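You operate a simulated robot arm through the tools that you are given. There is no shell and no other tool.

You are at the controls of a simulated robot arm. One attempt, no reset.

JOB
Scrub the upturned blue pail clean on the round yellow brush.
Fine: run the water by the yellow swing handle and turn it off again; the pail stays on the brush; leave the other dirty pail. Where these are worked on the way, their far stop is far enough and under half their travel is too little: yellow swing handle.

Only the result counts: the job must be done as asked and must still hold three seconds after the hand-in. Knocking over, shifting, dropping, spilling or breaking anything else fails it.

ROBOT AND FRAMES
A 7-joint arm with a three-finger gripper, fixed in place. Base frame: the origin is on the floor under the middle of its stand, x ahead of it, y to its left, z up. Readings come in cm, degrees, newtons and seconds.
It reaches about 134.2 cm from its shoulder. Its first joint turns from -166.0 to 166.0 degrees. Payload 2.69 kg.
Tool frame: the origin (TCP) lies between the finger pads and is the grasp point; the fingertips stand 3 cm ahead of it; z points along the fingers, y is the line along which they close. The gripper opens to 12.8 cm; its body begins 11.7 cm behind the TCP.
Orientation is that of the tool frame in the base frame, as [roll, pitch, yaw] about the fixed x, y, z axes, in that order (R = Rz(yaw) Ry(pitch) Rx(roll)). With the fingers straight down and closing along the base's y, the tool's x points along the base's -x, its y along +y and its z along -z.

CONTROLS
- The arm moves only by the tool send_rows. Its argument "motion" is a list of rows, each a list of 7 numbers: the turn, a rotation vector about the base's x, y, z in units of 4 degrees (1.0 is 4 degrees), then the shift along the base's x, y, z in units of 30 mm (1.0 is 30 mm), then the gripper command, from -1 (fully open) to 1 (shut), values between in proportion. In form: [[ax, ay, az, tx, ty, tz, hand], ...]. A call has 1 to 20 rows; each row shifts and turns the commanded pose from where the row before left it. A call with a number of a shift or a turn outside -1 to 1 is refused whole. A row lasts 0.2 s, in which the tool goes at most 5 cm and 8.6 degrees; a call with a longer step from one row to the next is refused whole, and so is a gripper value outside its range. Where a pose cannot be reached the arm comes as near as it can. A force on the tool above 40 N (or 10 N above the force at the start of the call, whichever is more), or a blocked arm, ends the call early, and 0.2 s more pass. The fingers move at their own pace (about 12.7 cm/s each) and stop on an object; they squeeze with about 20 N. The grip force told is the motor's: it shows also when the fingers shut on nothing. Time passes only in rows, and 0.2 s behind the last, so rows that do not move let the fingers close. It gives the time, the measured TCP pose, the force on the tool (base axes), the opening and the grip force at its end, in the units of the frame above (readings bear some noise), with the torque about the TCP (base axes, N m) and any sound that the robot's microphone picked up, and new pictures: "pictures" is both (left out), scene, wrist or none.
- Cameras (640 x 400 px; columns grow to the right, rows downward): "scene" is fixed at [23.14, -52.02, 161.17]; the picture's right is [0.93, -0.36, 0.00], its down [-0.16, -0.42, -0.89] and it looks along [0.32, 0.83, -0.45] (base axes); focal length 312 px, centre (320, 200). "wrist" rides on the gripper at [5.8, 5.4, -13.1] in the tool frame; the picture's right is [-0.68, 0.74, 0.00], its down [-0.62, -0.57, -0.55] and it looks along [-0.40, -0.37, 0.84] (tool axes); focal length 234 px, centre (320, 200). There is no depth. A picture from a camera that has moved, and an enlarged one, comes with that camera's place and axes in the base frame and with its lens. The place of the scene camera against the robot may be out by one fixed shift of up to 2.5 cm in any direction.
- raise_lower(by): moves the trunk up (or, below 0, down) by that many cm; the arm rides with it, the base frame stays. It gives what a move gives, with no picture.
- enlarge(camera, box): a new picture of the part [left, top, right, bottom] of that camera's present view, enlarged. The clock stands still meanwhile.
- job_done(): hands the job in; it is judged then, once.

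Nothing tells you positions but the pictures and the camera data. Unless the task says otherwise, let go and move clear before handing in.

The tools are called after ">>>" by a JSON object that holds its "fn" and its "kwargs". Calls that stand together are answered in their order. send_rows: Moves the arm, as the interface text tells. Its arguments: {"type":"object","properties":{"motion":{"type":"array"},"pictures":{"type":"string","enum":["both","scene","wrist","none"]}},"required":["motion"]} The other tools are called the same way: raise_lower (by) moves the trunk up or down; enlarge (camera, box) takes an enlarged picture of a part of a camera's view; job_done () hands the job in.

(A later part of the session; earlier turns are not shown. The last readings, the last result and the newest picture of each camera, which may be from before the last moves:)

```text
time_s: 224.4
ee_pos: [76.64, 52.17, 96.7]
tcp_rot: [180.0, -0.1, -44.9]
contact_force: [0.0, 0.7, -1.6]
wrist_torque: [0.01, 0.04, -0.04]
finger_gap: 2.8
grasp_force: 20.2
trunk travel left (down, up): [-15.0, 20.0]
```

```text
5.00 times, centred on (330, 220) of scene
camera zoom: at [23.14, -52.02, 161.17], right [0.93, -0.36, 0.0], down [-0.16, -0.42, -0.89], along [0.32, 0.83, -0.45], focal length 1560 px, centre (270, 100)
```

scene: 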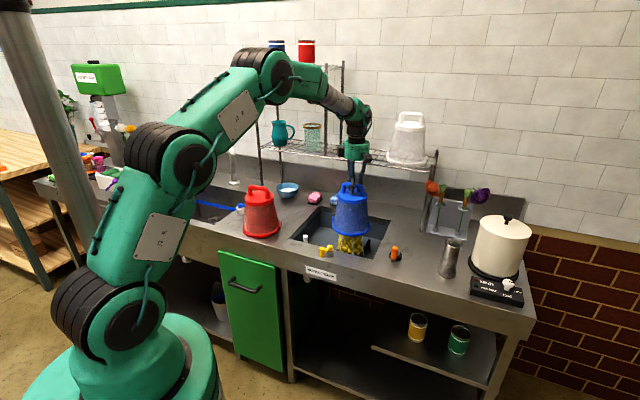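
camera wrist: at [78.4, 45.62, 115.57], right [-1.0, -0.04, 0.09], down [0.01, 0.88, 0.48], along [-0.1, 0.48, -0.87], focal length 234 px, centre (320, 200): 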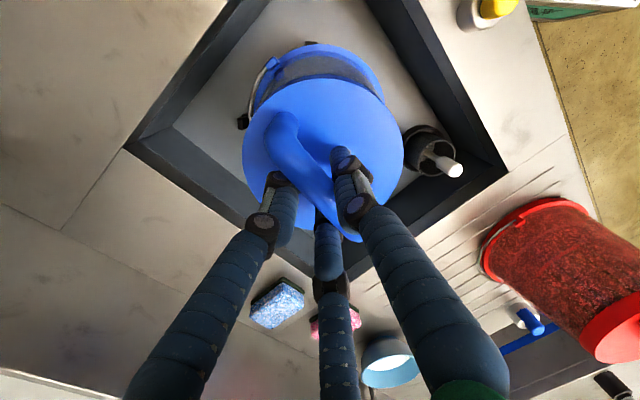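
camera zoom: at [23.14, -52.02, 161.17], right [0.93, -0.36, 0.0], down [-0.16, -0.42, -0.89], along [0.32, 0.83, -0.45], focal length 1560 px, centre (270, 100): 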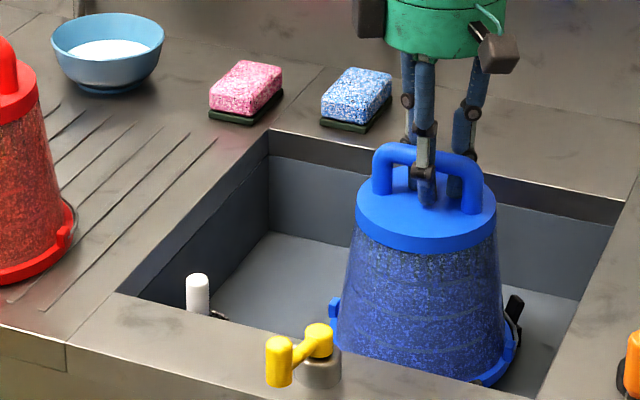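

Since to-and-fro swings do nothing, maybe a full turn round the brush is meant. I'll rotate continuously in one direction about the pail axis, checking that the wrist follows.

>>> {"fn": "send_rows", "kwargs": {"motion": [[0, 0, -1, 0.0095, -0.0102, 0, 1], [0, 0, -1, 0.0088, -0.0109, 0, 1], [0, 0, -1, 0.008, -0.0115, 0, 1], [0, 0, -1, 0.0072, -0.012, 0, 1], [0, 0, -1, 0.0064, -0.0125, 0, 1], [0, 0, -1, 0.0055, -0.0129, 0, 1], [0, 0, -1, 0.0046, -0.0132, 0, 1], [0, 0, -1, 0.0036, -0.0135, 0, 1], [0, 0, -1, 0.0027, -0.0137, 0, 1], [0, 0, -1, 0.0017, -0.0139, 0, 1], [0, 0, -1, 0.0007, -0.014, 0, 1], [0, 0, -1, -0.0002, -0.014, 0, 1], [0, 0, -1, -0.0012, -0.0139, 0, 1], [0, 0, -1, -0.0022, -0.0138, 0, 1], [0, 0, -1, -0.0031, -0.0136, 0, 1], [0, 0, -1, -0.0041, -0.0134, 0, 1], [0, 0, -1, -0.005, -0.0131, 0, 1], [0, 0, -1, -0.0059, -0.0127, 0, 1], [0, 0, -1, -0.0068, -0.0122, 0, 1], [0, 0, -1, -0.0076, -0.0117, 0, 1]], "pictures": "none"}}

>>> {"fn": "send_rows", "kwargs": {"motion": [[0, 0, -1, -0.0084, -0.0112, 0, 1], [0, 0, -1, -0.0092, -0.0106, 0, 1], [0, 0, -1, -0.0099, -0.0099, 0, 1], [0, 0, -1, -0.0106, -0.0092, 0, 1], [0, 0, -1, -0.0112, -0.0084, 0, 1], [0, 0, -1, -0.0117, -0.0076, 0, 1], [0, 0, -1, -0.0122, -0.0068, 0, 1], [0, 0, -1, -0.0127, -0.0059, 0, 1], [0, 0, -1, -0.0131, -0.005, 0, 1], [0, 0, -1, -0.0134, -0.0041, 0, 1], [0, 0, -1, -0.0136, -0.0031, 0, 1], [0, 0, -1, -0.0138, -0.0022, 0, 1], [0, 0, -1, -0.0139, -0.0012, 0, 1], [0, 0, -1, -0.014, -0.0002, 0, 1], [0, 0, -1, -0.014, 0.0007, 0, 1], [0, 0, -1, -0.0139, 0.0017, 0, 1], [0, 0, -1, -0.0137, 0.0027, 0, 1], [0, 0, -1, -0.0135, 0.0036, 0, 1], [0, 0, -1, -0.0132, 0.0046, 0, 1], [0, 0, -1, -0.0129, 0.0055, 0, 1]], "pictures": "scene"}}

>>> {"fn": "enlarge", "kwargs": {"camera": "scene", "box": [325, 205, 385, 255]}}

```text
time_s: 228.6
ee_pos: [76.67, 51.33, 96.71]
tcp_rot: [179.9, 0.0, -125.0]
contact_force: [0.1, 0.8, -2.2]
wrist_torque: [-0.01, 0.04, 0.01]
finger_gap: 2.8
grasp_force: 19.9
trunk travel left (down, up): [-15.0, 20.0]
```

```text
time_s: 232.8
ee_pos: [75.95, 51.14, 96.87]
tcp_rot: [-180.0, 0.0, 155.0]
contact_force: [1.2, -0.7, -2.4]
wrist_torque: [0.04, -0.03, -0.02]
finger_gap: 2.79
grasp_force: 20.3
trunk travel left (down, up): [-15.0, 20.0]
```

scene: 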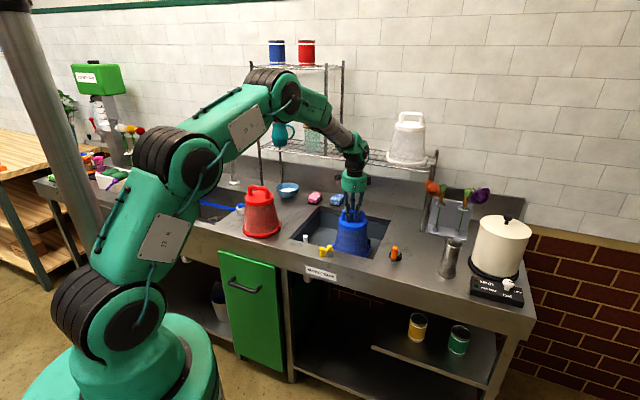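

```text
8.00 times, centred on (355, 230) of scene
camera zoom: at [23.14, -52.02, 161.17], right [0.93, -0.36, 0.0], down [-0.16, -0.42, -0.89], along [0.32, 0.83, -0.45], focal length 2496 px, centre (40, -40)
```

zoom: 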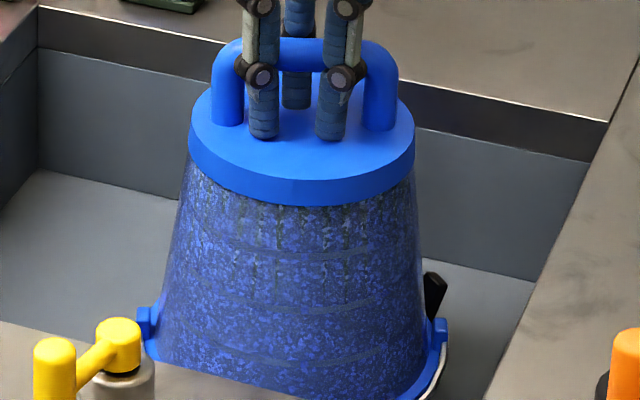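

>>> {"fn": "send_rows", "kwargs": {"motion": [[0, 0, -1, -0.0125, 0.0064, 0, 1], [0, 0, -1, -0.012, 0.0072, 0, 1], [0, 0, -1, -0.0115, 0.008, 0, 1], [0, 0, -1, -0.0109, 0.0088, 0, 1], [0, 0, -1, -0.0102, 0.0095, 0, 1], [0, 0, -1, -0.0095, 0.0102, 0, 1], [0, 0, -1, -0.0088, 0.0109, 0, 1], [0, 0, -1, -0.008, 0.0115, 0, 1], [0, 0, -1, -0.0072, 0.012, 0, 1], [0, 0, -1, -0.0064, 0.0125, 0, 1], [0, 0, -1, -0.0055, 0.0129, 0, 1], [0, 0, -1, -0.0046, 0.0132, 0, 1], [0, 0, -1, -0.0036, 0.0135, 0, 1], [0, 0, -1, -0.0027, 0.0137, 0, 1], [0, 0, -1, -0.0017, 0.0139, 0, 1], [0, 0, -1, -0.0007, 0.014, 0, 1], [0, 0, -1, 0.0002, 0.014, 0, 1], [0, 0, -1, 0.0012, 0.0139, 0, 1], [0, 0, -1, 0.0022, 0.0138, 0, 1], [0, 0, -1, 0.0031, 0.0136, 0, 1]], "pictures": "scene"}}

>>> {"fn": "enlarge", "kwargs": {"camera": "scene", "box": [325, 205, 385, 255]}}

>>> {"fn": "enlarge", "kwargs": {"camera": "wrist", "box": [200, 0, 440, 160]}}

```text
time_s: 237.0
ee_pos: [75.69, 51.82, 96.8]
tcp_rot: [-180.0, 0.0, 74.9]
contact_force: [-0.4, 0.1, -2.9]
wrist_torque: [0.03, 0.01, -0.01]
finger_gap: 2.6
grasp_force: 19.7
trunk travel left (down, up): [-15.0, 20.0]
```

scene: 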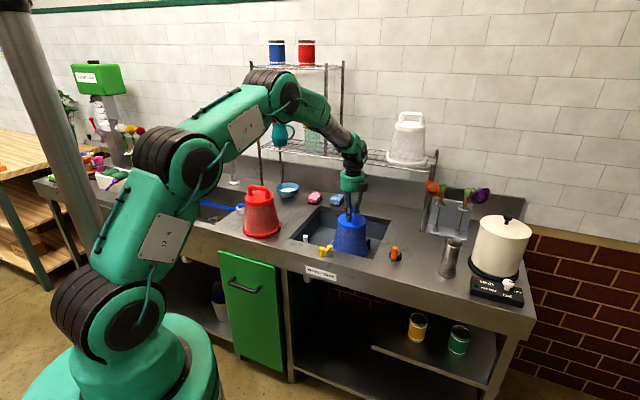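

```text
8.00 times, centred on (355, 230) of scene
camera zoom: at [23.14, -52.02, 161.17], right [0.93, -0.36, 0.0], down [-0.16, -0.42, -0.89], along [0.32, 0.83, -0.45], focal length 2496 px, centre (40, -40)
```

zoom: 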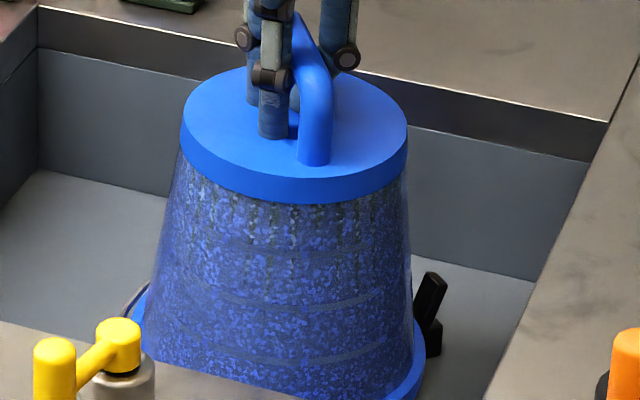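

```text
2.50 times, centred on (320, 80) of wrist
camera zoom: at [82.5, 56.13, 110.01], right [0.54, -0.84, 0.0], down [-0.71, -0.45, 0.55], along [-0.46, -0.29, -0.84], focal length 585 px, centre (320, 500)
```

zoom: 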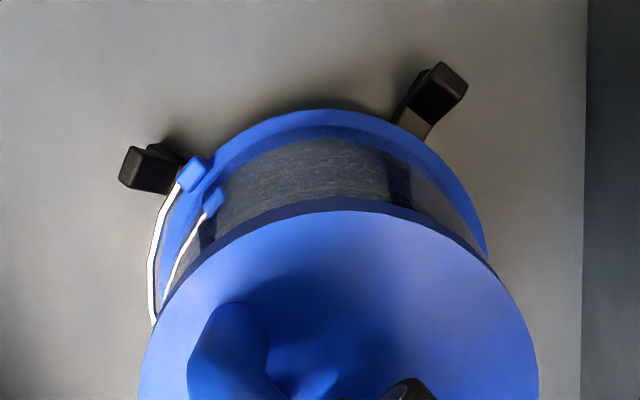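

Turning is clearly not enough. Before trying more motions, I'll look around for any sign or instruction, such as the green labelled box at left, and look closely at the handles.

>>> {"fn": "enlarge", "kwargs": {"camera": "scene", "box": [60, 50, 140, 110]}}

>>> {"fn": "enlarge", "kwargs": {"camera": "scene", "box": [290, 250, 350, 290]}}

>>> {"fn": "enlarge", "kwargs": {"camera": "scene", "box": [380, 230, 420, 270]}}

>>> {"fn": "enlarge", "kwargs": {"camera": "scene", "box": [170, 160, 300, 250]}}

```text
6.67 times, centred on (100, 80) of scene
camera zoom: at [23.14, -52.02, 161.17], right [0.93, -0.36, 0.0], down [-0.16, -0.42, -0.89], along [0.32, 0.83, -0.45], focal length 2080 px, centre (1787, 1000)
```

zoom: 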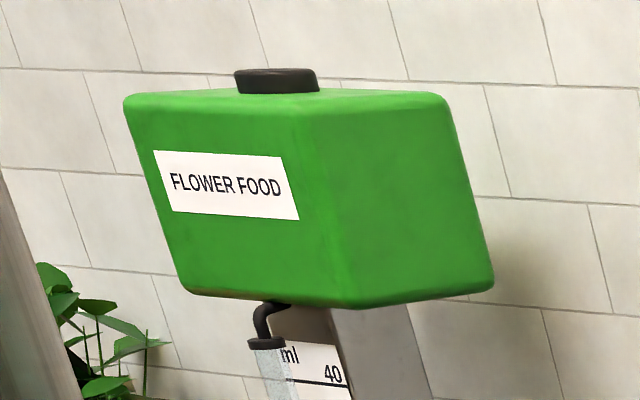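

```text
10.00 times, centred on (320, 270) of scene
camera zoom: at [23.14, -52.02, 161.17], right [0.93, -0.36, 0.0], down [-0.16, -0.42, -0.89], along [0.32, 0.83, -0.45], focal length 3120 px, centre (320, -500)
```

zoom: 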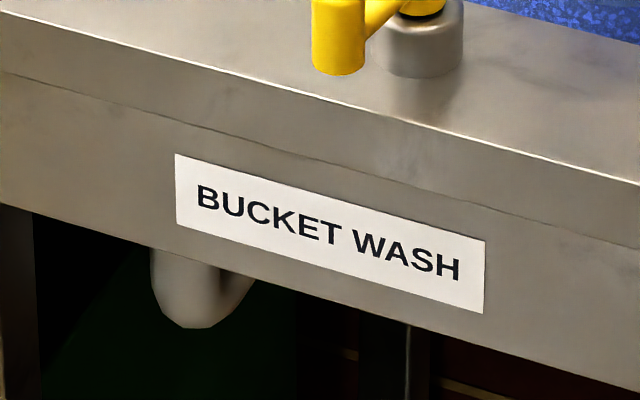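

```text
10.00 times, centred on (400, 250) of scene
camera zoom: at [23.14, -52.02, 161.17], right [0.93, -0.36, 0.0], down [-0.16, -0.42, -0.89], along [0.32, 0.83, -0.45], focal length 3120 px, centre (-480, -300)
```

zoom: 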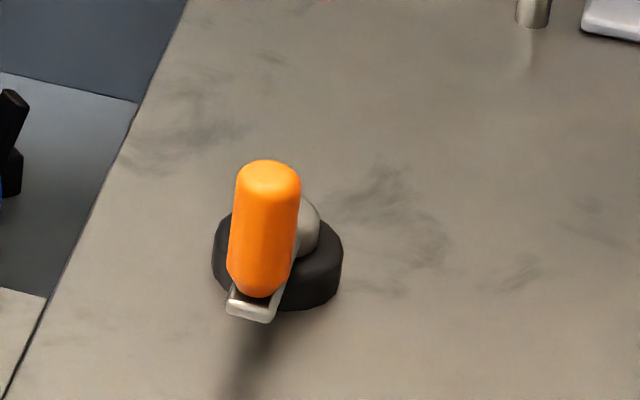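

```text
4.44 times, centred on (235, 205) of scene
camera zoom: at [23.14, -52.02, 161.17], right [0.93, -0.36, 0.0], down [-0.16, -0.42, -0.89], along [0.32, 0.83, -0.45], focal length 1387 px, centre (698, 178)
```

zoom: 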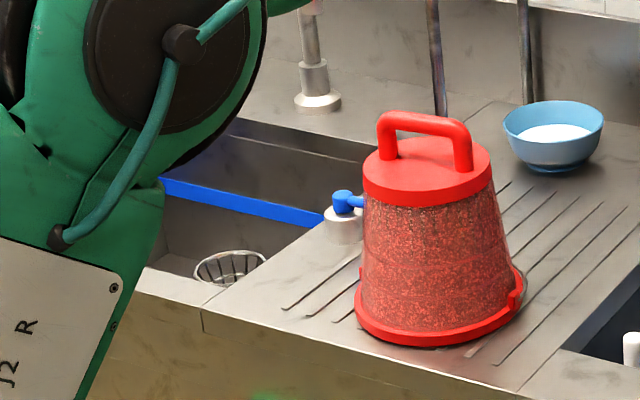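

This is a flower workshop. The orange-gripped part beside the wash sink is a hand crank on a black hub, with no other plausible use than spinning the brush. Since the posts hold the pail still, that fits. I'll seat the pail, let go, and go and look at the crank.

>>> {"fn": "send_rows", "kwargs": {"motion": [[0, 0, 0, 0, 0, -0.03, 1], [0, 0, 0, 0, 0, 0, 1], [0, 0, 0, 0, 0, 0, 0.6], [0, 0, 0, 0, 0, 0, 0.4], [0, 0, 0, 0, 0, 0.05, 0.2], [0, 0, 0, 0, 0, 0.1, 0.0], [0, 0, 0, 0, 0, 0.1, -0.1], [0, 0, 0, 0, 0, 0, -0.1]], "pictures": "both"}}

>>> {"fn": "enlarge", "kwargs": {"camera": "wrist", "box": [200, 0, 440, 260]}}

>>> {"fn": "enlarge", "kwargs": {"camera": "scene", "box": [315, 170, 425, 270]}}

```text
time_s: 238.8
ee_pos: [75.61, 51.88, 97.47]
tcp_rot: [179.9, 0.0, 75.0]
contact_force: [0.1, 0.0, -0.5]
wrist_torque: [0.0, 0.0, 0.03]
finger_gap: 7.04
grasp_force: 0.0
trunk travel left (down, up): [-15.0, 20.0]
camera wrist: at [82.47, 56.1, 110.75], right [0.54, -0.84, 0.0], down [-0.71, -0.45, 0.55], along [-0.46, -0.29, -0.84], focal length 234 px, centre (320, 200)
```

scene: 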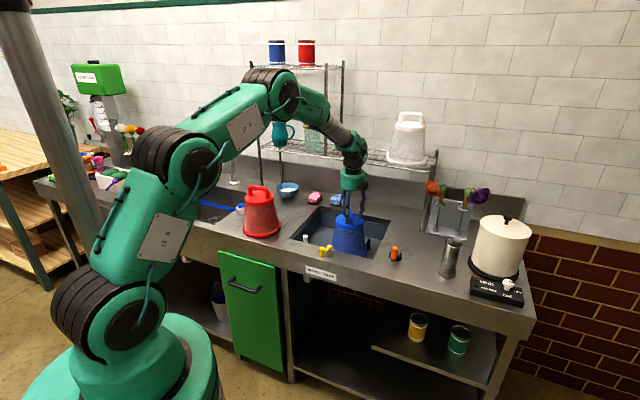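
wrist: 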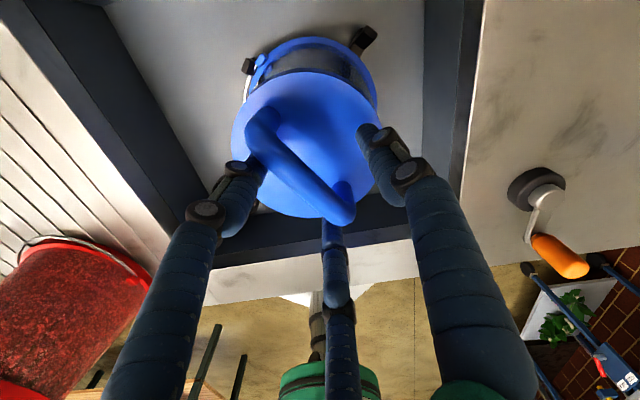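

```text
1.54 times, centred on (320, 130) of wrist
camera zoom: at [82.47, 56.1, 110.75], right [0.54, -0.84, 0.0], down [-0.71, -0.45, 0.55], along [-0.46, -0.29, -0.84], focal length 360 px, centre (320, 308)
```

zoom: 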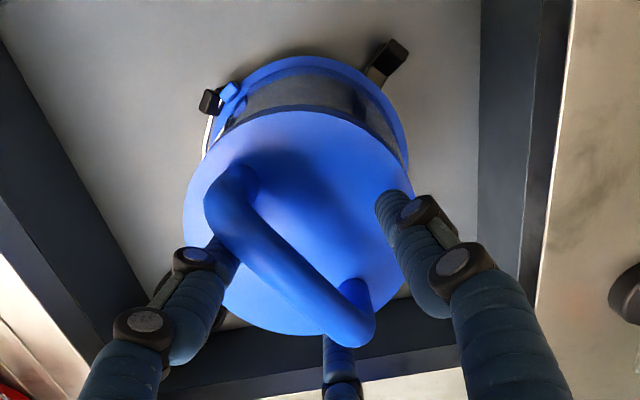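

```text
4.00 times, centred on (370, 220) of scene
camera zoom: at [23.14, -52.02, 161.17], right [0.93, -0.36, 0.0], down [-0.16, -0.42, -0.89], along [0.32, 0.83, -0.45], focal length 1248 px, centre (120, 120)
```

zoom: 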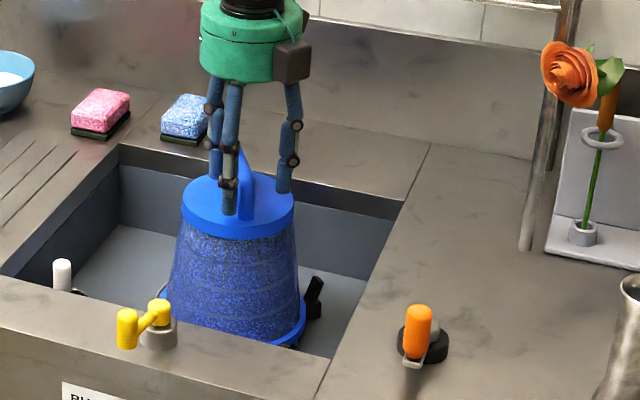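

The pail stands on its own. The wrist view confirms a crank: hub at roughly (83–84, 28–30), with an upright orange grip about 4.6 cm towards the front. I'll lift clear and move over it for a closer look.

>>> {"fn": "send_rows", "kwargs": {"motion": [[0, 0, 0, 0, 0, 0.5, -0.1], [0, 0, 0, 0, 0, 0.9, -0.1], [0, 0, 0, 0, 0, 0.9, -0.1], [0, 0, 0, 0, 0, 0.9, -0.1], [0, 0, 0, 0, 0, 0.9, -0.1], [0, 0, 0, 0, 0, 0.9, -0.1], [0, 0, 0, 0.15, -0.6, 0.2, -0.1], [0, 0, 0, 0.15, -0.9, 0, -0.1], [0, 0, 0, 0.15, -0.9, 0, -0.1], [0, 0, 0, 0.15, -0.9, 0, -0.1], [0, 0, 0, 0.15, -0.9, 0, -0.1], [0, 0, 0, 0.15, -0.9, 0, -0.1], [0, 0, 0, 0.15, -0.9, 0, -0.1], [0, 0, 0, 0.15, -0.9, 0, -0.1], [0, 0, 0, 0.15, -0.9, 0, -0.1], [0, 0, 0, 0.15, -0.6, 0, -0.1], [0, 0, 0, 0, 0, 0, -0.1]], "pictures": "both"}}

>>> {"fn": "enlarge", "kwargs": {"camera": "wrist", "box": [220, 60, 420, 220]}}

>>> {"fn": "enlarge", "kwargs": {"camera": "scene", "box": [315, 170, 425, 270]}}

```text
time_s: 242.4
ee_pos: [80.15, 26.69, 113.11]
tcp_rot: [180.0, 0.2, 75.0]
contact_force: [0.4, -0.6, -0.4]
wrist_torque: [0.04, 0.01, -0.01]
finger_gap: 7.04
grasp_force: 0.0
trunk travel left (down, up): [-15.0, 20.0]
camera wrist: at [87.02, 30.91, 126.36], right [0.54, -0.84, 0.0], down [-0.71, -0.45, 0.55], along [-0.46, -0.29, -0.84], focal length 234 px, centre (320, 200)
```

scene: 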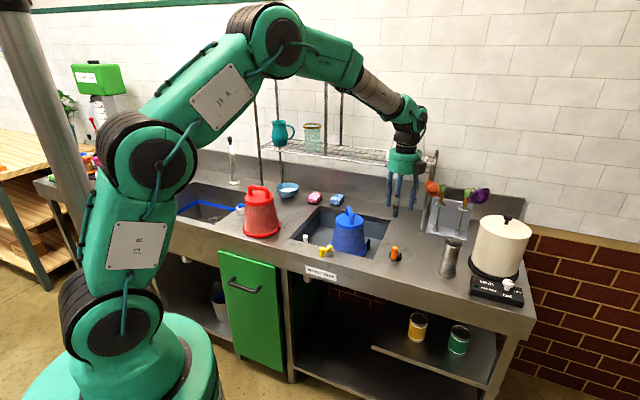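
wrist: 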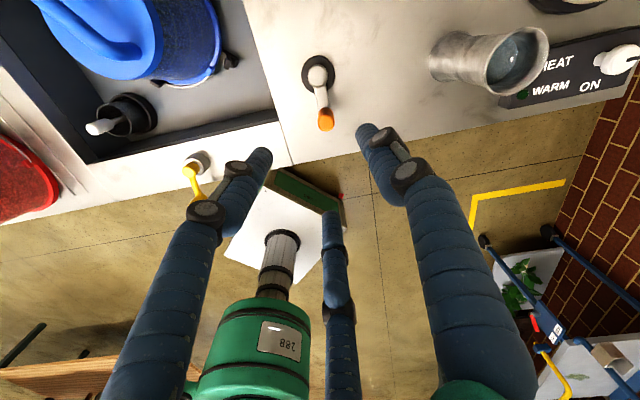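

```text
2.50 times, centred on (320, 140) of wrist
camera zoom: at [87.02, 30.91, 126.36], right [0.54, -0.84, 0.0], down [-0.71, -0.45, 0.55], along [-0.46, -0.29, -0.84], focal length 585 px, centre (320, 350)
```

zoom: 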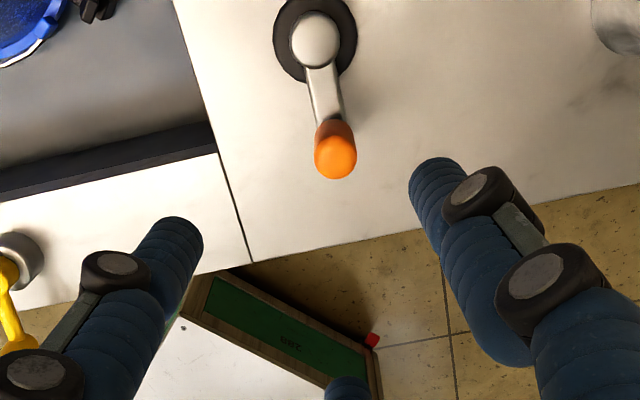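

```text
4.00 times, centred on (370, 220) of scene
camera zoom: at [23.14, -52.02, 161.17], right [0.93, -0.36, 0.0], down [-0.16, -0.42, -0.89], along [0.32, 0.83, -0.45], focal length 1248 px, centre (120, 120)
```

zoom: 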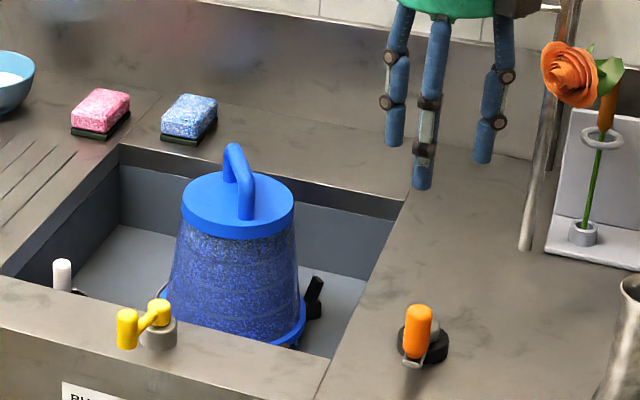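

It is indeed a crank: black base, grey hub, arm, and an upright orange grip at about (79.7, 25.3). I'll descend above the grip and re-check the alignment.

>>> {"fn": "send_rows", "kwargs": {"motion": [[0, 0, 0, -0.04, -0.2, -0.5, -0.1], [0, 0, 0, -0.04, -0.2, -0.9, -0.1], [0, 0, 0, 0, 0, -0.9, -0.1], [0, 0, 0, 0, 0, -0.9, -0.1], [0, 0, 0, 0, 0, -0.9, -0.1], [0, 0, 0, 0, 0, 0, -0.1]], "pictures": "none"}}

>>> {"fn": "enlarge", "kwargs": {"camera": "wrist", "box": [220, 80, 420, 240]}}

>>> {"fn": "enlarge", "kwargs": {"camera": "scene", "box": [360, 200, 430, 270]}}

```text
time_s: 243.8
ee_pos: [79.97, 25.46, 100.64]
tcp_rot: [-179.9, -0.1, 75.0]
contact_force: [0.1, 0.5, 0.6]
wrist_torque: [-0.01, -0.01, -0.02]
finger_gap: 7.03
grasp_force: 0.0
trunk travel left (down, up): [-15.0, 20.0]
```

```text
2.50 times, centred on (320, 160) of wrist
camera zoom: at [86.8, 29.68, 113.99], right [0.54, -0.84, 0.0], down [-0.71, -0.45, 0.55], along [-0.46, -0.29, -0.84], focal length 585 px, centre (320, 300)
```

zoom: 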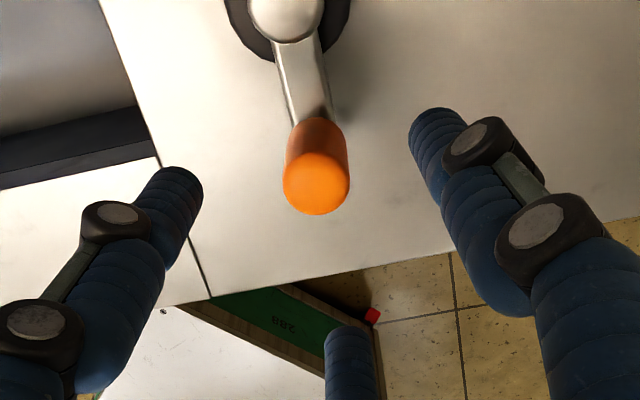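

```text
5.71 times, centred on (395, 235) of scene
camera zoom: at [23.14, -52.02, 161.17], right [0.93, -0.36, 0.0], down [-0.16, -0.42, -0.89], along [0.32, 0.83, -0.45], focal length 1783 px, centre (-109, 0)
```

zoom: 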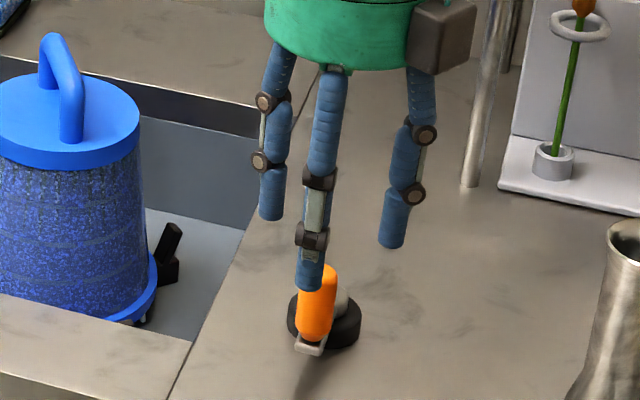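

>>> {"fn": "send_rows", "kwargs": {"motion": [[0, 0, 0, 0.02, 0.02, -0.7, -0.1], [0, 0, 0, 0.02, 0.02, -0.7, -0.1], [0, 0, 0, 0, 0, -0.6, -0.1], [0, 0, 0, 0, 0, 0, -0.1]], "pictures": "none"}}

>>> {"fn": "enlarge", "kwargs": {"camera": "wrist", "box": [220, 80, 420, 240]}}

>>> {"fn": "enlarge", "kwargs": {"camera": "scene", "box": [370, 220, 420, 270]}}

```text
time_s: 244.8
ee_pos: [80.03, 25.5, 94.66]
tcp_rot: [180.0, 0.0, 75.1]
contact_force: [-0.2, 0.3, -1.0]
wrist_torque: [0.03, 0.0, -0.03]
finger_gap: 7.04
grasp_force: 0.0
trunk travel left (down, up): [-15.0, 20.0]
```

```text
2.50 times, centred on (320, 160) of wrist
camera zoom: at [86.92, 29.8, 107.93], right [0.54, -0.84, 0.0], down [-0.71, -0.45, 0.55], along [-0.46, -0.29, -0.84], focal length 585 px, centre (320, 300)
```

zoom: 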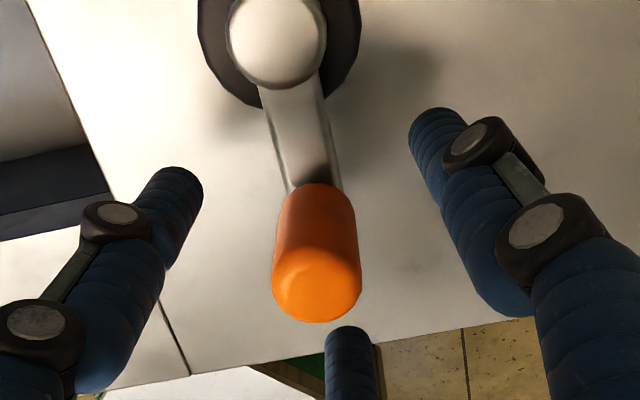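

```text
8.00 times, centred on (395, 245) of scene
camera zoom: at [23.14, -52.02, 161.17], right [0.93, -0.36, 0.0], down [-0.16, -0.42, -0.89], along [0.32, 0.83, -0.45], focal length 2496 px, centre (-280, -160)
```

zoom: 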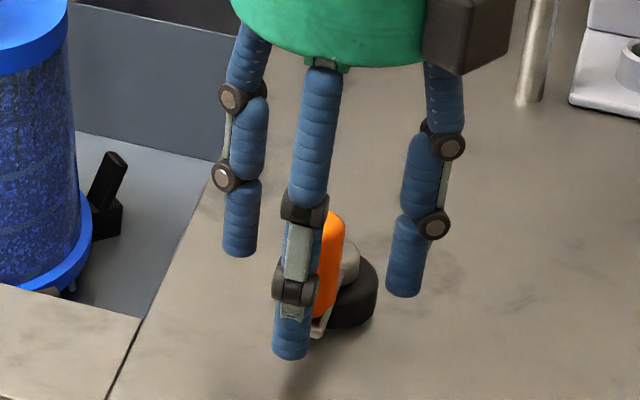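

The grip is centred between the fingers with the tips above the crank arm. I'll close to a loose cage and try a 40° turn about the hub, watching the force.

>>> {"fn": "send_rows", "kwargs": {"motion": [[0, 0, 0, 0, 0, 0, 0.2], [0, 0, 0, 0, 0, 0, 0.4], [0, 0, 0, 0, 0, 0, 0.5], [0, 0, 0, 0, 0, 0, 0.5]], "pictures": "none"}}

>>> {"fn": "send_rows", "kwargs": {"motion": [[0, 0, 0, 0.175, -0.16, 0, 0.5], [0, 0, 0, 0.196, -0.134, 0, 0.5], [0, 0, 0, 0.212, -0.106, 0, 0.5], [0, 0, 0, 0.225, -0.075, 0, 0.5], [0, 0, 0, 0.233, -0.043, 0, 0.5], [0, 0, 0, 0, 0, 0, 0.5]], "pictures": "both"}}

>>> {"fn": "enlarge", "kwargs": {"camera": "wrist", "box": [220, 80, 420, 240]}}

>>> {"fn": "enlarge", "kwargs": {"camera": "scene", "box": [330, 190, 430, 270]}}

```text
time_s: 245.8
ee_pos: [80.04, 25.68, 94.68]
tcp_rot: [180.0, -0.1, 75.0]
contact_force: [0.1, -0.6, -1.1]
wrist_torque: [-0.02, 0.0, 0.03]
finger_gap: 3.23
grasp_force: 0.1
trunk travel left (down, up): [-15.0, 20.0]
```

```text
time_s: 247.2
ee_pos: [83.11, 24.05, 94.73]
tcp_rot: [179.9, -0.1, 75.0]
contact_force: [-1.4, 1.7, -0.7]
wrist_torque: [0.04, 0.02, 0.01]
finger_gap: 3.31
grasp_force: 0.6
trunk travel left (down, up): [-15.0, 20.0]
camera wrist: at [90.04, 28.27, 107.93], right [0.54, -0.84, 0.0], down [-0.71, -0.45, 0.55], along [-0.46, -0.29, -0.84], focal length 234 px, centre (320, 200)
```

scene: 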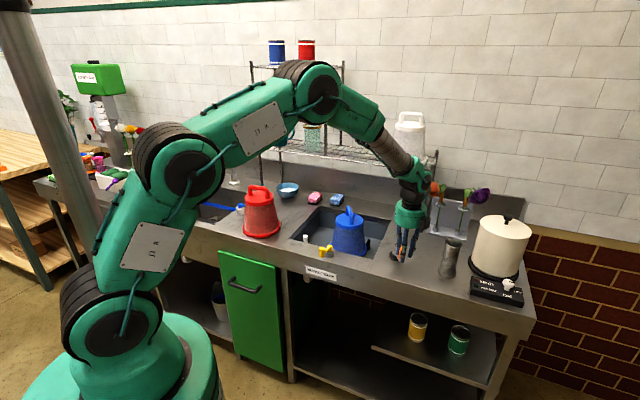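
wrist: 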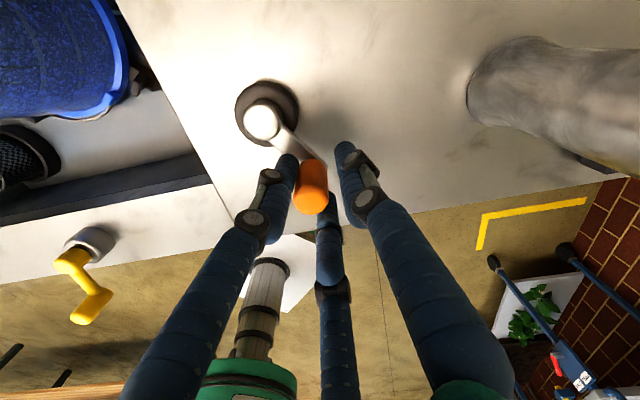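

```text
2.50 times, centred on (320, 160) of wrist
camera zoom: at [90.04, 28.27, 107.93], right [0.54, -0.84, 0.0], down [-0.71, -0.45, 0.55], along [-0.46, -0.29, -0.84], focal length 585 px, centre (320, 300)
```

zoom: 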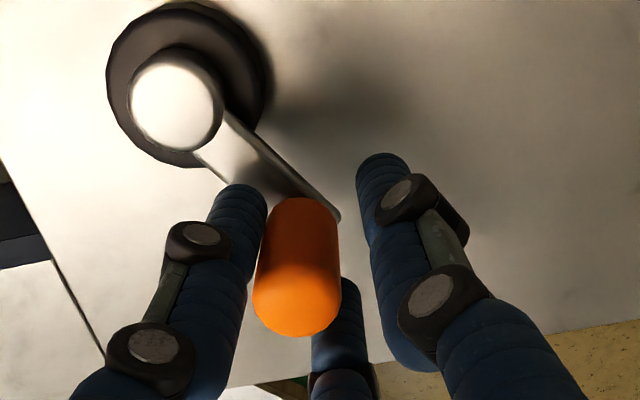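

```text
5.00 times, centred on (380, 230) of scene
camera zoom: at [23.14, -52.02, 161.17], right [0.93, -0.36, 0.0], down [-0.16, -0.42, -0.89], along [0.32, 0.83, -0.45], focal length 1560 px, centre (20, 50)
```

zoom: 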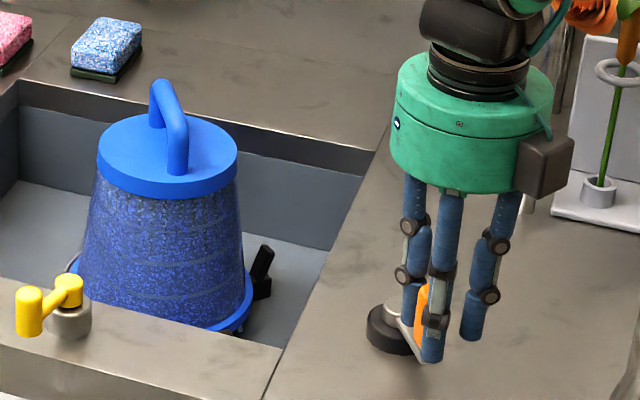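

The crank turns freely (about 2 N). Its hub is at about (84.2, 29.4), radius about 5.45 cm. I'll continue around the circle, turning the hand so its camera faces away from the flowers, and watch the pail.

>>> {"fn": "send_rows", "kwargs": {"motion": [[0, 0, 1, 0.378, -0.04, 0, 0.5], [0, 0, 1, 0.378, 0.04, 0, 0.5], [0, 0, 1, 0.361, 0.117, 0, 0.5], [0, 0, 1, 0.329, 0.19, 0, 0.5], [0, 0, 1, 0.282, 0.254, 0, 0.5], [0, 0, 1, 0.223, 0.307, 0, 0.5], [0, 0, 1, 0.155, 0.347, 0, 0.5], [0, 0, 1, 0.079, 0.372, 0, 0.5], [0, 0, 0, 0, 0, 0, 0.5]], "pictures": "both"}}

>>> {"fn": "enlarge", "kwargs": {"camera": "scene", "box": [325, 180, 445, 270]}}

>>> {"fn": "enlarge", "kwargs": {"camera": "wrist", "box": [220, 80, 420, 240]}}

```text
time_s: 249.2
ee_pos: [89.71, 28.77, 94.72]
tcp_rot: [-180.0, 0.0, 107.1]
contact_force: [0.4, 1.0, 0.2]
wrist_torque: [0.01, 0.01, 0.0]
finger_gap: 3.23
grasp_force: 0.1
trunk travel left (down, up): [-15.0, 20.0]
camera wrist: at [93.3, 35.98, 107.96], right [0.9, -0.43, 0.0], down [-0.36, -0.75, 0.55], along [-0.24, -0.5, -0.84], focal length 234 px, centre (320, 200)
```

scene: 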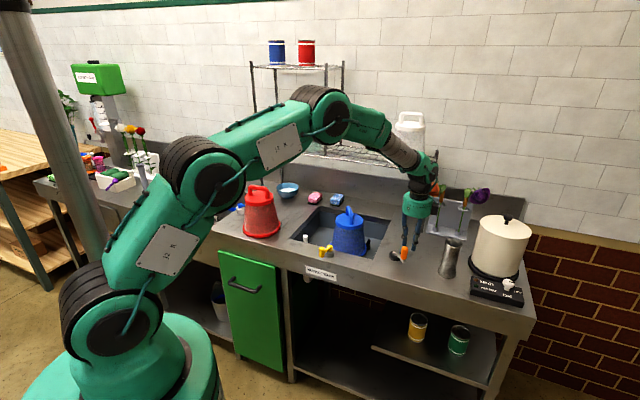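
wrist: 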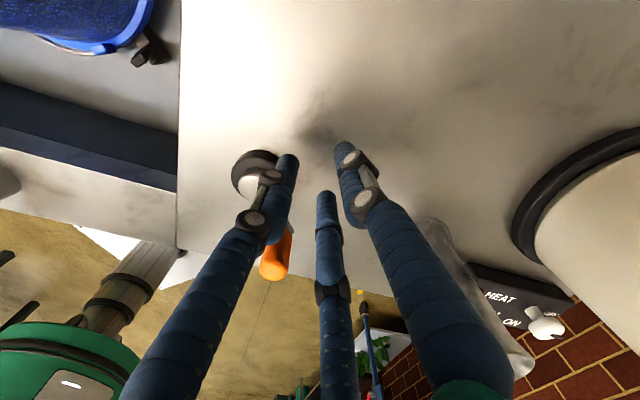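

```text
4.44 times, centred on (385, 225) of scene
camera zoom: at [23.14, -52.02, 161.17], right [0.93, -0.36, 0.0], down [-0.16, -0.42, -0.89], along [0.32, 0.83, -0.45], focal length 1387 px, centre (31, 89)
```

zoom: 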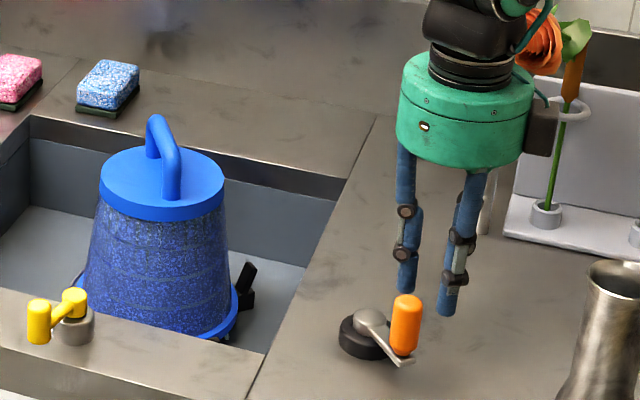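

```text
2.50 times, centred on (320, 160) of wrist
camera zoom: at [93.3, 35.98, 107.96], right [0.9, -0.43, 0.0], down [-0.36, -0.75, 0.55], along [-0.24, -0.5, -0.84], focal length 585 px, centre (320, 300)
```

zoom: 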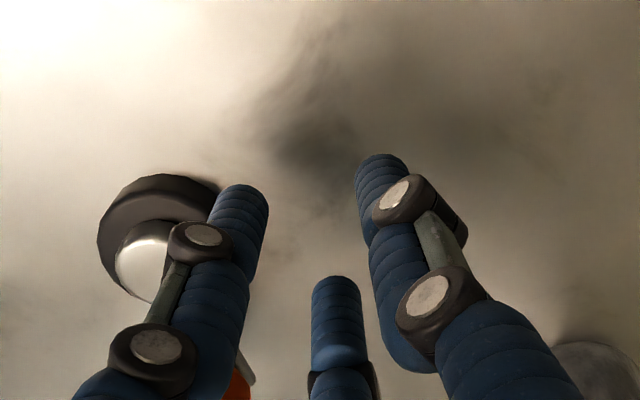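

The grip slipped out of the cage, but the crank has moved and the pail looks a little cleaner. I'll check.

>>> {"fn": "enlarge", "kwargs": {"camera": "scene", "box": [325, 205, 385, 255]}}

>>> {"fn": "enlarge", "kwargs": {"camera": "scene", "box": [342, 222, 366, 240]}}

>>> {"fn": "enlarge", "kwargs": {"camera": "scene", "box": [380, 225, 430, 270]}}

```text
8.00 times, centred on (355, 230) of scene
camera zoom: at [23.14, -52.02, 161.17], right [0.93, -0.36, 0.0], down [-0.16, -0.42, -0.89], along [0.32, 0.83, -0.45], focal length 2496 px, centre (40, -40)
```

zoom: 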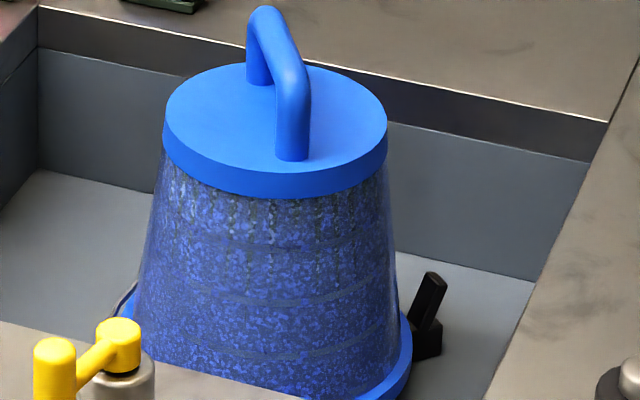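

```text
16.00 times, centred on (354, 231) of scene
camera zoom: at [23.14, -52.02, 161.17], right [0.93, -0.36, 0.0], down [-0.16, -0.42, -0.89], along [0.32, 0.83, -0.45], focal length 4992 px, centre (-224, -296)
```

zoom: 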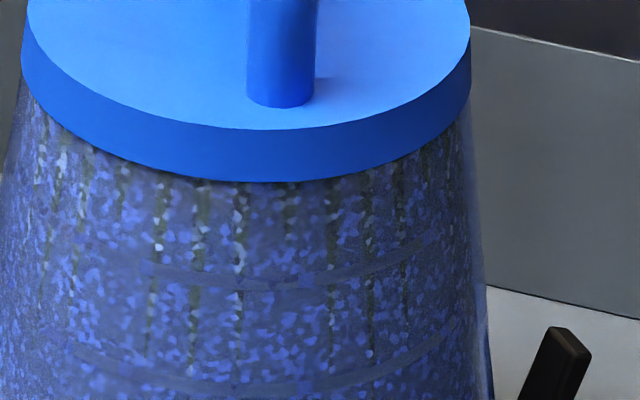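

```text
8.89 times, centred on (405, 248) of scene
camera zoom: at [23.14, -52.02, 161.17], right [0.93, -0.36, 0.0], down [-0.16, -0.42, -0.89], along [0.32, 0.83, -0.45], focal length 2773 px, centre (-436, -222)
```

zoom: 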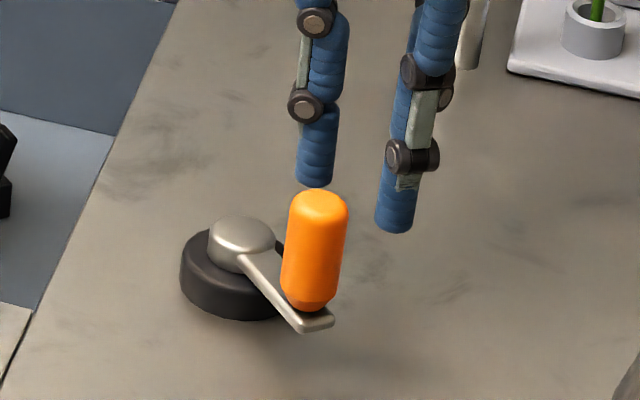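

The grip slipped between the fingers because the cage was wider than the grip. I'll lift, return over it, and use a tighter cage.

>>> {"fn": "send_rows", "kwargs": {"motion": [[0, 0, 1, 0, 0, 0.7, -0.1], [0, 0, 1, 0, 0, 0.8, -0.1], [0, 0, 1, -0.2, -0.15, 0, -0.1], [0, 0, 1, -0.2, -0.15, 0, -0.1], [0, 0, 1, -0.2, -0.15, 0, -0.1], [0, 0, 1, -0.2, -0.15, 0, -0.1], [0, 0, 1, -0.2, -0.15, 0, -0.1], [0, 0, 1, -0.2, -0.15, 0, -0.1], [0, 0, 1, -0.2, -0.15, 0, -0.1], [0, 0, 1, -0.2, -0.15, 0, -0.1], [0, 0, 1, -0.2, -0.15, 0, -0.1], [0, 0, 1, -0.2, -0.15, 0, -0.1], [0, 0, 1, -0.2, -0.15, 0, -0.1], [0, 0, 1, 0, 0, 0, -0.1], [0, 0, 0, 0, 0, 0, -0.1]], "pictures": "both"}}

>>> {"fn": "enlarge", "kwargs": {"camera": "wrist", "box": [220, 80, 420, 240]}}

```text
time_s: 252.4
ee_pos: [83.17, 23.88, 99.15]
tcp_rot: [-180.0, 0.1, 163.1]
contact_force: [0.6, -0.9, 0.6]
wrist_torque: [-0.03, -0.02, 0.0]
finger_gap: 7.03
grasp_force: 0.0
trunk travel left (down, up): [-15.0, 20.0]
camera wrist: at [79.23, 30.71, 112.51], right [0.86, 0.51, 0.0], down [0.42, -0.72, 0.55], along [0.28, -0.47, -0.84], focal length 234 px, centre (320, 200)
```

scene: 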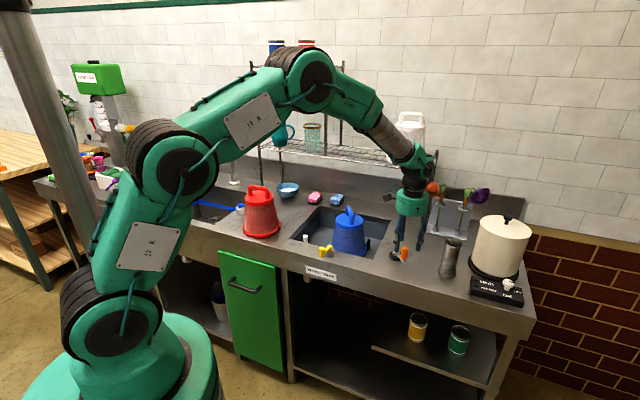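
wrist: 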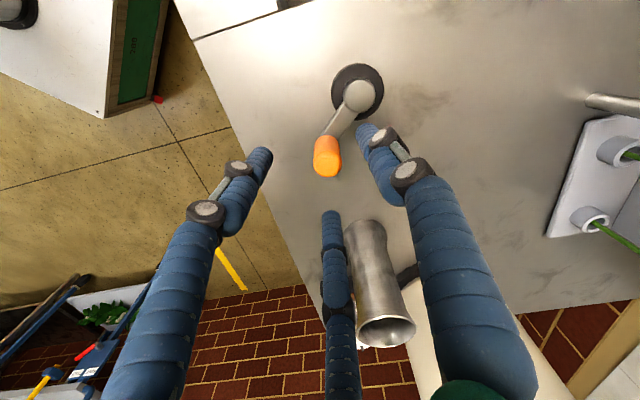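

```text
2.50 times, centred on (320, 160) of wrist
camera zoom: at [79.23, 30.71, 112.51], right [0.86, 0.51, 0.0], down [0.42, -0.72, 0.55], along [0.28, -0.47, -0.84], focal length 585 px, centre (320, 300)
```

zoom: 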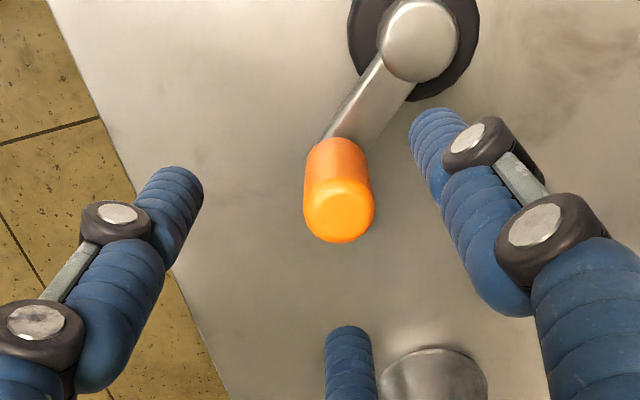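

>>> {"fn": "send_rows", "kwargs": {"motion": [[0, 0, 0, 0.17, 0.14, 0, -0.1], [0, 0, 0, 0, 0, -0.5, -0.1], [0, 0, 0, 0, 0, -0.5, -0.1], [0, 0, 0, 0, 0, -0.5, -0.1], [0, 0, 0, 0, 0, 0, 0.2], [0, 0, 0, 0, 0, 0, 0.4]], "pictures": "none"}}

>>> {"fn": "enlarge", "kwargs": {"camera": "wrist", "box": [220, 80, 420, 240]}}

>>> {"fn": "send_rows", "kwargs": {"motion": [[0, 0, 0, 0, 0, 0, 0.5], [0, 0, 0, 0, 0, 0, 0.57], [0, 0, 0, 0, 0, 0, 0.6], [0, 0, 0, 0, 0, 0, 0.6]], "pictures": "none"}}

>>> {"fn": "enlarge", "kwargs": {"camera": "wrist", "box": [220, 80, 420, 240]}}

```text
time_s: 253.8
ee_pos: [83.52, 24.2, 94.79]
tcp_rot: [180.0, -0.1, 163.0]
contact_force: [-0.2, -1.0, 0.4]
wrist_torque: [-0.01, 0.04, -0.02]
finger_gap: 3.86
grasp_force: 0.1
trunk travel left (down, up): [-15.0, 20.0]
```

```text
2.50 times, centred on (320, 160) of wrist
camera zoom: at [79.71, 31.1, 108.03], right [0.86, 0.51, 0.0], down [0.42, -0.72, 0.55], along [0.28, -0.47, -0.84], focal length 585 px, centre (320, 300)
```

zoom: 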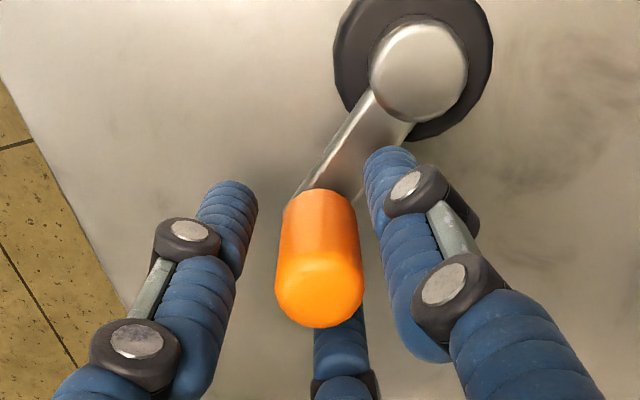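

```text
time_s: 254.8
ee_pos: [83.49, 24.21, 94.77]
tcp_rot: [-180.0, 0.0, 163.0]
contact_force: [0.0, 0.1, 0.5]
wrist_torque: [0.01, 0.02, 0.02]
finger_gap: 2.57
grasp_force: 0.1
trunk travel left (down, up): [-15.0, 20.0]
```

```text
2.50 times, centred on (320, 160) of wrist
camera zoom: at [79.71, 31.11, 108.03], right [0.86, 0.51, 0.0], down [0.42, -0.72, 0.55], along [0.28, -0.47, -0.84], focal length 585 px, centre (320, 300)
```

zoom: 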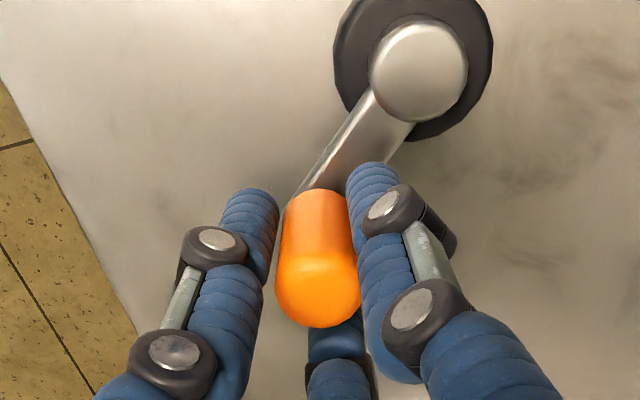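

The grip is snugly caged. I'll turn the crank counter-clockwise in steps about the hub at (83.85, 29.45), radius 5.28 cm.

>>> {"fn": "send_rows", "kwargs": {"motion": [[0, 0, 0, 0.3676, 0.016, 0, 0.6], [0, 0, 0, 0.356, 0.092, 0, 0.6], [0, 0, 0, 0.329, 0.164, 0, 0.6], [0, 0, 0, 0.288, 0.229, 0, 0.6], [0, 0, 0, 0.234, 0.284, 0, 0.6], [0, 0, 0, 0, 0, 0, 0.6]], "pictures": "none"}}

>>> {"fn": "enlarge", "kwargs": {"camera": "wrist", "box": [220, 80, 420, 240]}}

>>> {"fn": "enlarge", "kwargs": {"camera": "scene", "box": [325, 180, 445, 270]}}

```text
time_s: 256.2
ee_pos: [88.37, 26.56, 94.82]
tcp_rot: [180.0, -0.1, 163.0]
contact_force: [-0.6, 0.6, -0.1]
wrist_torque: [-0.04, 0.0, 0.02]
finger_gap: 2.57
grasp_force: 0.2
trunk travel left (down, up): [-15.0, 20.0]
```

```text
2.50 times, centred on (320, 160) of wrist
camera zoom: at [84.52, 33.47, 108.05], right [0.86, 0.51, 0.0], down [0.42, -0.72, 0.55], along [0.28, -0.47, -0.84], focal length 585 px, centre (320, 300)
```

zoom: 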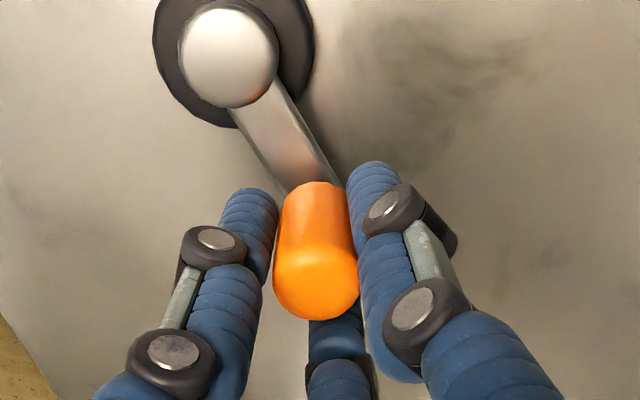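

```text
4.44 times, centred on (385, 225) of scene
camera zoom: at [23.14, -52.02, 161.17], right [0.93, -0.36, 0.0], down [-0.16, -0.42, -0.89], along [0.32, 0.83, -0.45], focal length 1387 px, centre (31, 89)
```

zoom: 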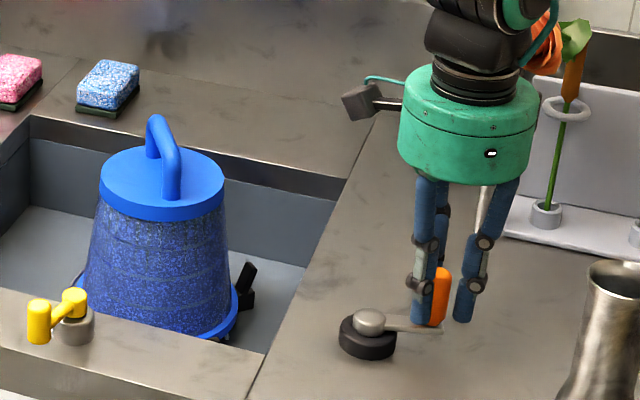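

>>> {"fn": "send_rows", "kwargs": {"motion": [[0, 0, 0, 0.17, 0.326, 0, 0.6], [0, 0, 0, 0.098, 0.355, 0, 0.6], [0, 0, 0, 0.022, 0.367, 0, 0.6], [0, 0, 0, -0.054, 0.364, 0, 0.6], [0, 0, 0, -0.129, 0.345, 0, 0.6], [0, 0, 0, -0.198, 0.31, 0, 0.6], [0, 0, 0, -0.258, 0.2625, 0, 0.6], [0, 0, 0, -0.307, 0.203, 0, 0.6], [0, 0, 0, 0, 0, 0, 0.6]], "pictures": "both"}}

>>> {"fn": "enlarge", "kwargs": {"camera": "wrist", "box": [220, 80, 420, 240]}}

>>> {"fn": "enlarge", "kwargs": {"camera": "scene", "box": [325, 180, 445, 270]}}

```text
time_s: 258.2
ee_pos: [86.35, 34.31, 94.79]
tcp_rot: [180.0, 0.0, 163.0]
contact_force: [0.1, -0.3, 0.3]
wrist_torque: [0.01, -0.04, 0.01]
finger_gap: 2.56
grasp_force: 0.0
trunk travel left (down, up): [-15.0, 20.0]
camera wrist: at [82.5, 41.08, 108.02], right [0.86, 0.51, 0.0], down [0.42, -0.72, 0.55], along [0.28, -0.47, -0.84], focal length 234 px, centre (320, 200)
```

scene: 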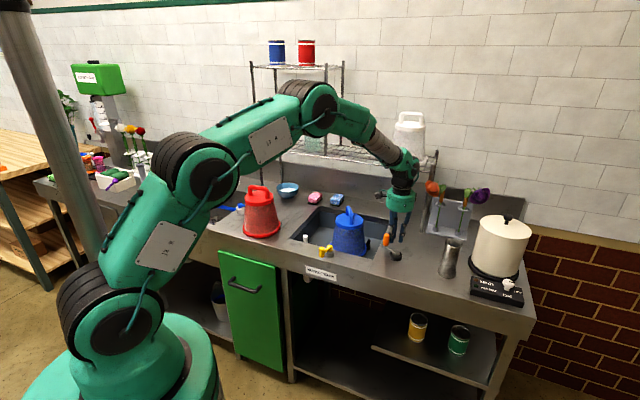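
wrist: 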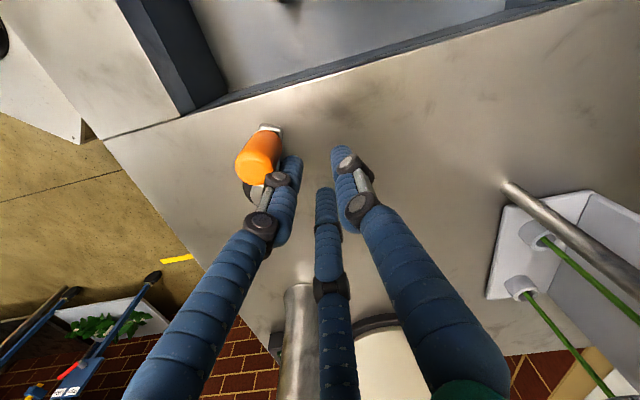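

```text
2.50 times, centred on (320, 160) of wrist
camera zoom: at [82.5, 41.08, 108.02], right [0.86, 0.51, 0.0], down [0.42, -0.72, 0.55], along [0.28, -0.47, -0.84], focal length 585 px, centre (320, 300)
```

zoom: 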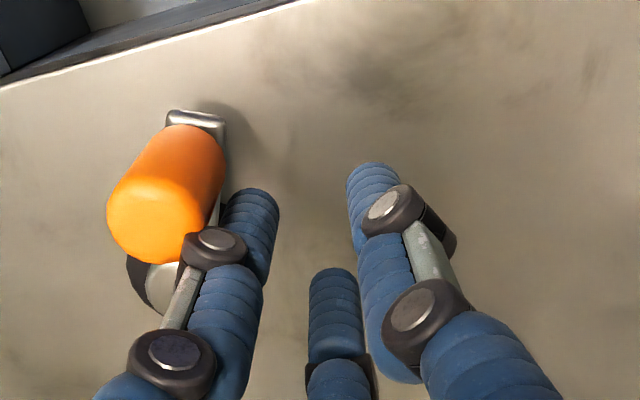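

```text
4.44 times, centred on (385, 225) of scene
camera zoom: at [23.14, -52.02, 161.17], right [0.93, -0.36, 0.0], down [-0.16, -0.42, -0.89], along [0.32, 0.83, -0.45], focal length 1387 px, centre (31, 89)
```

zoom: 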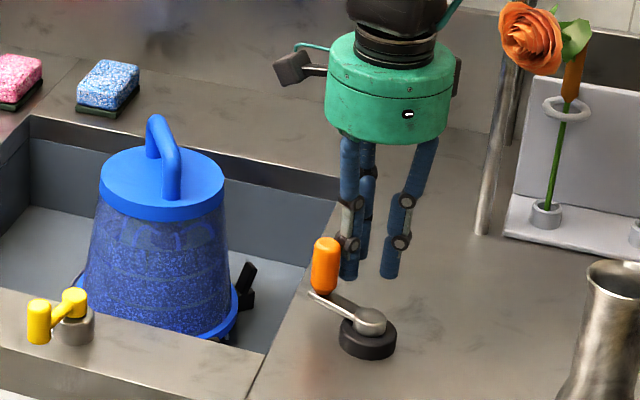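

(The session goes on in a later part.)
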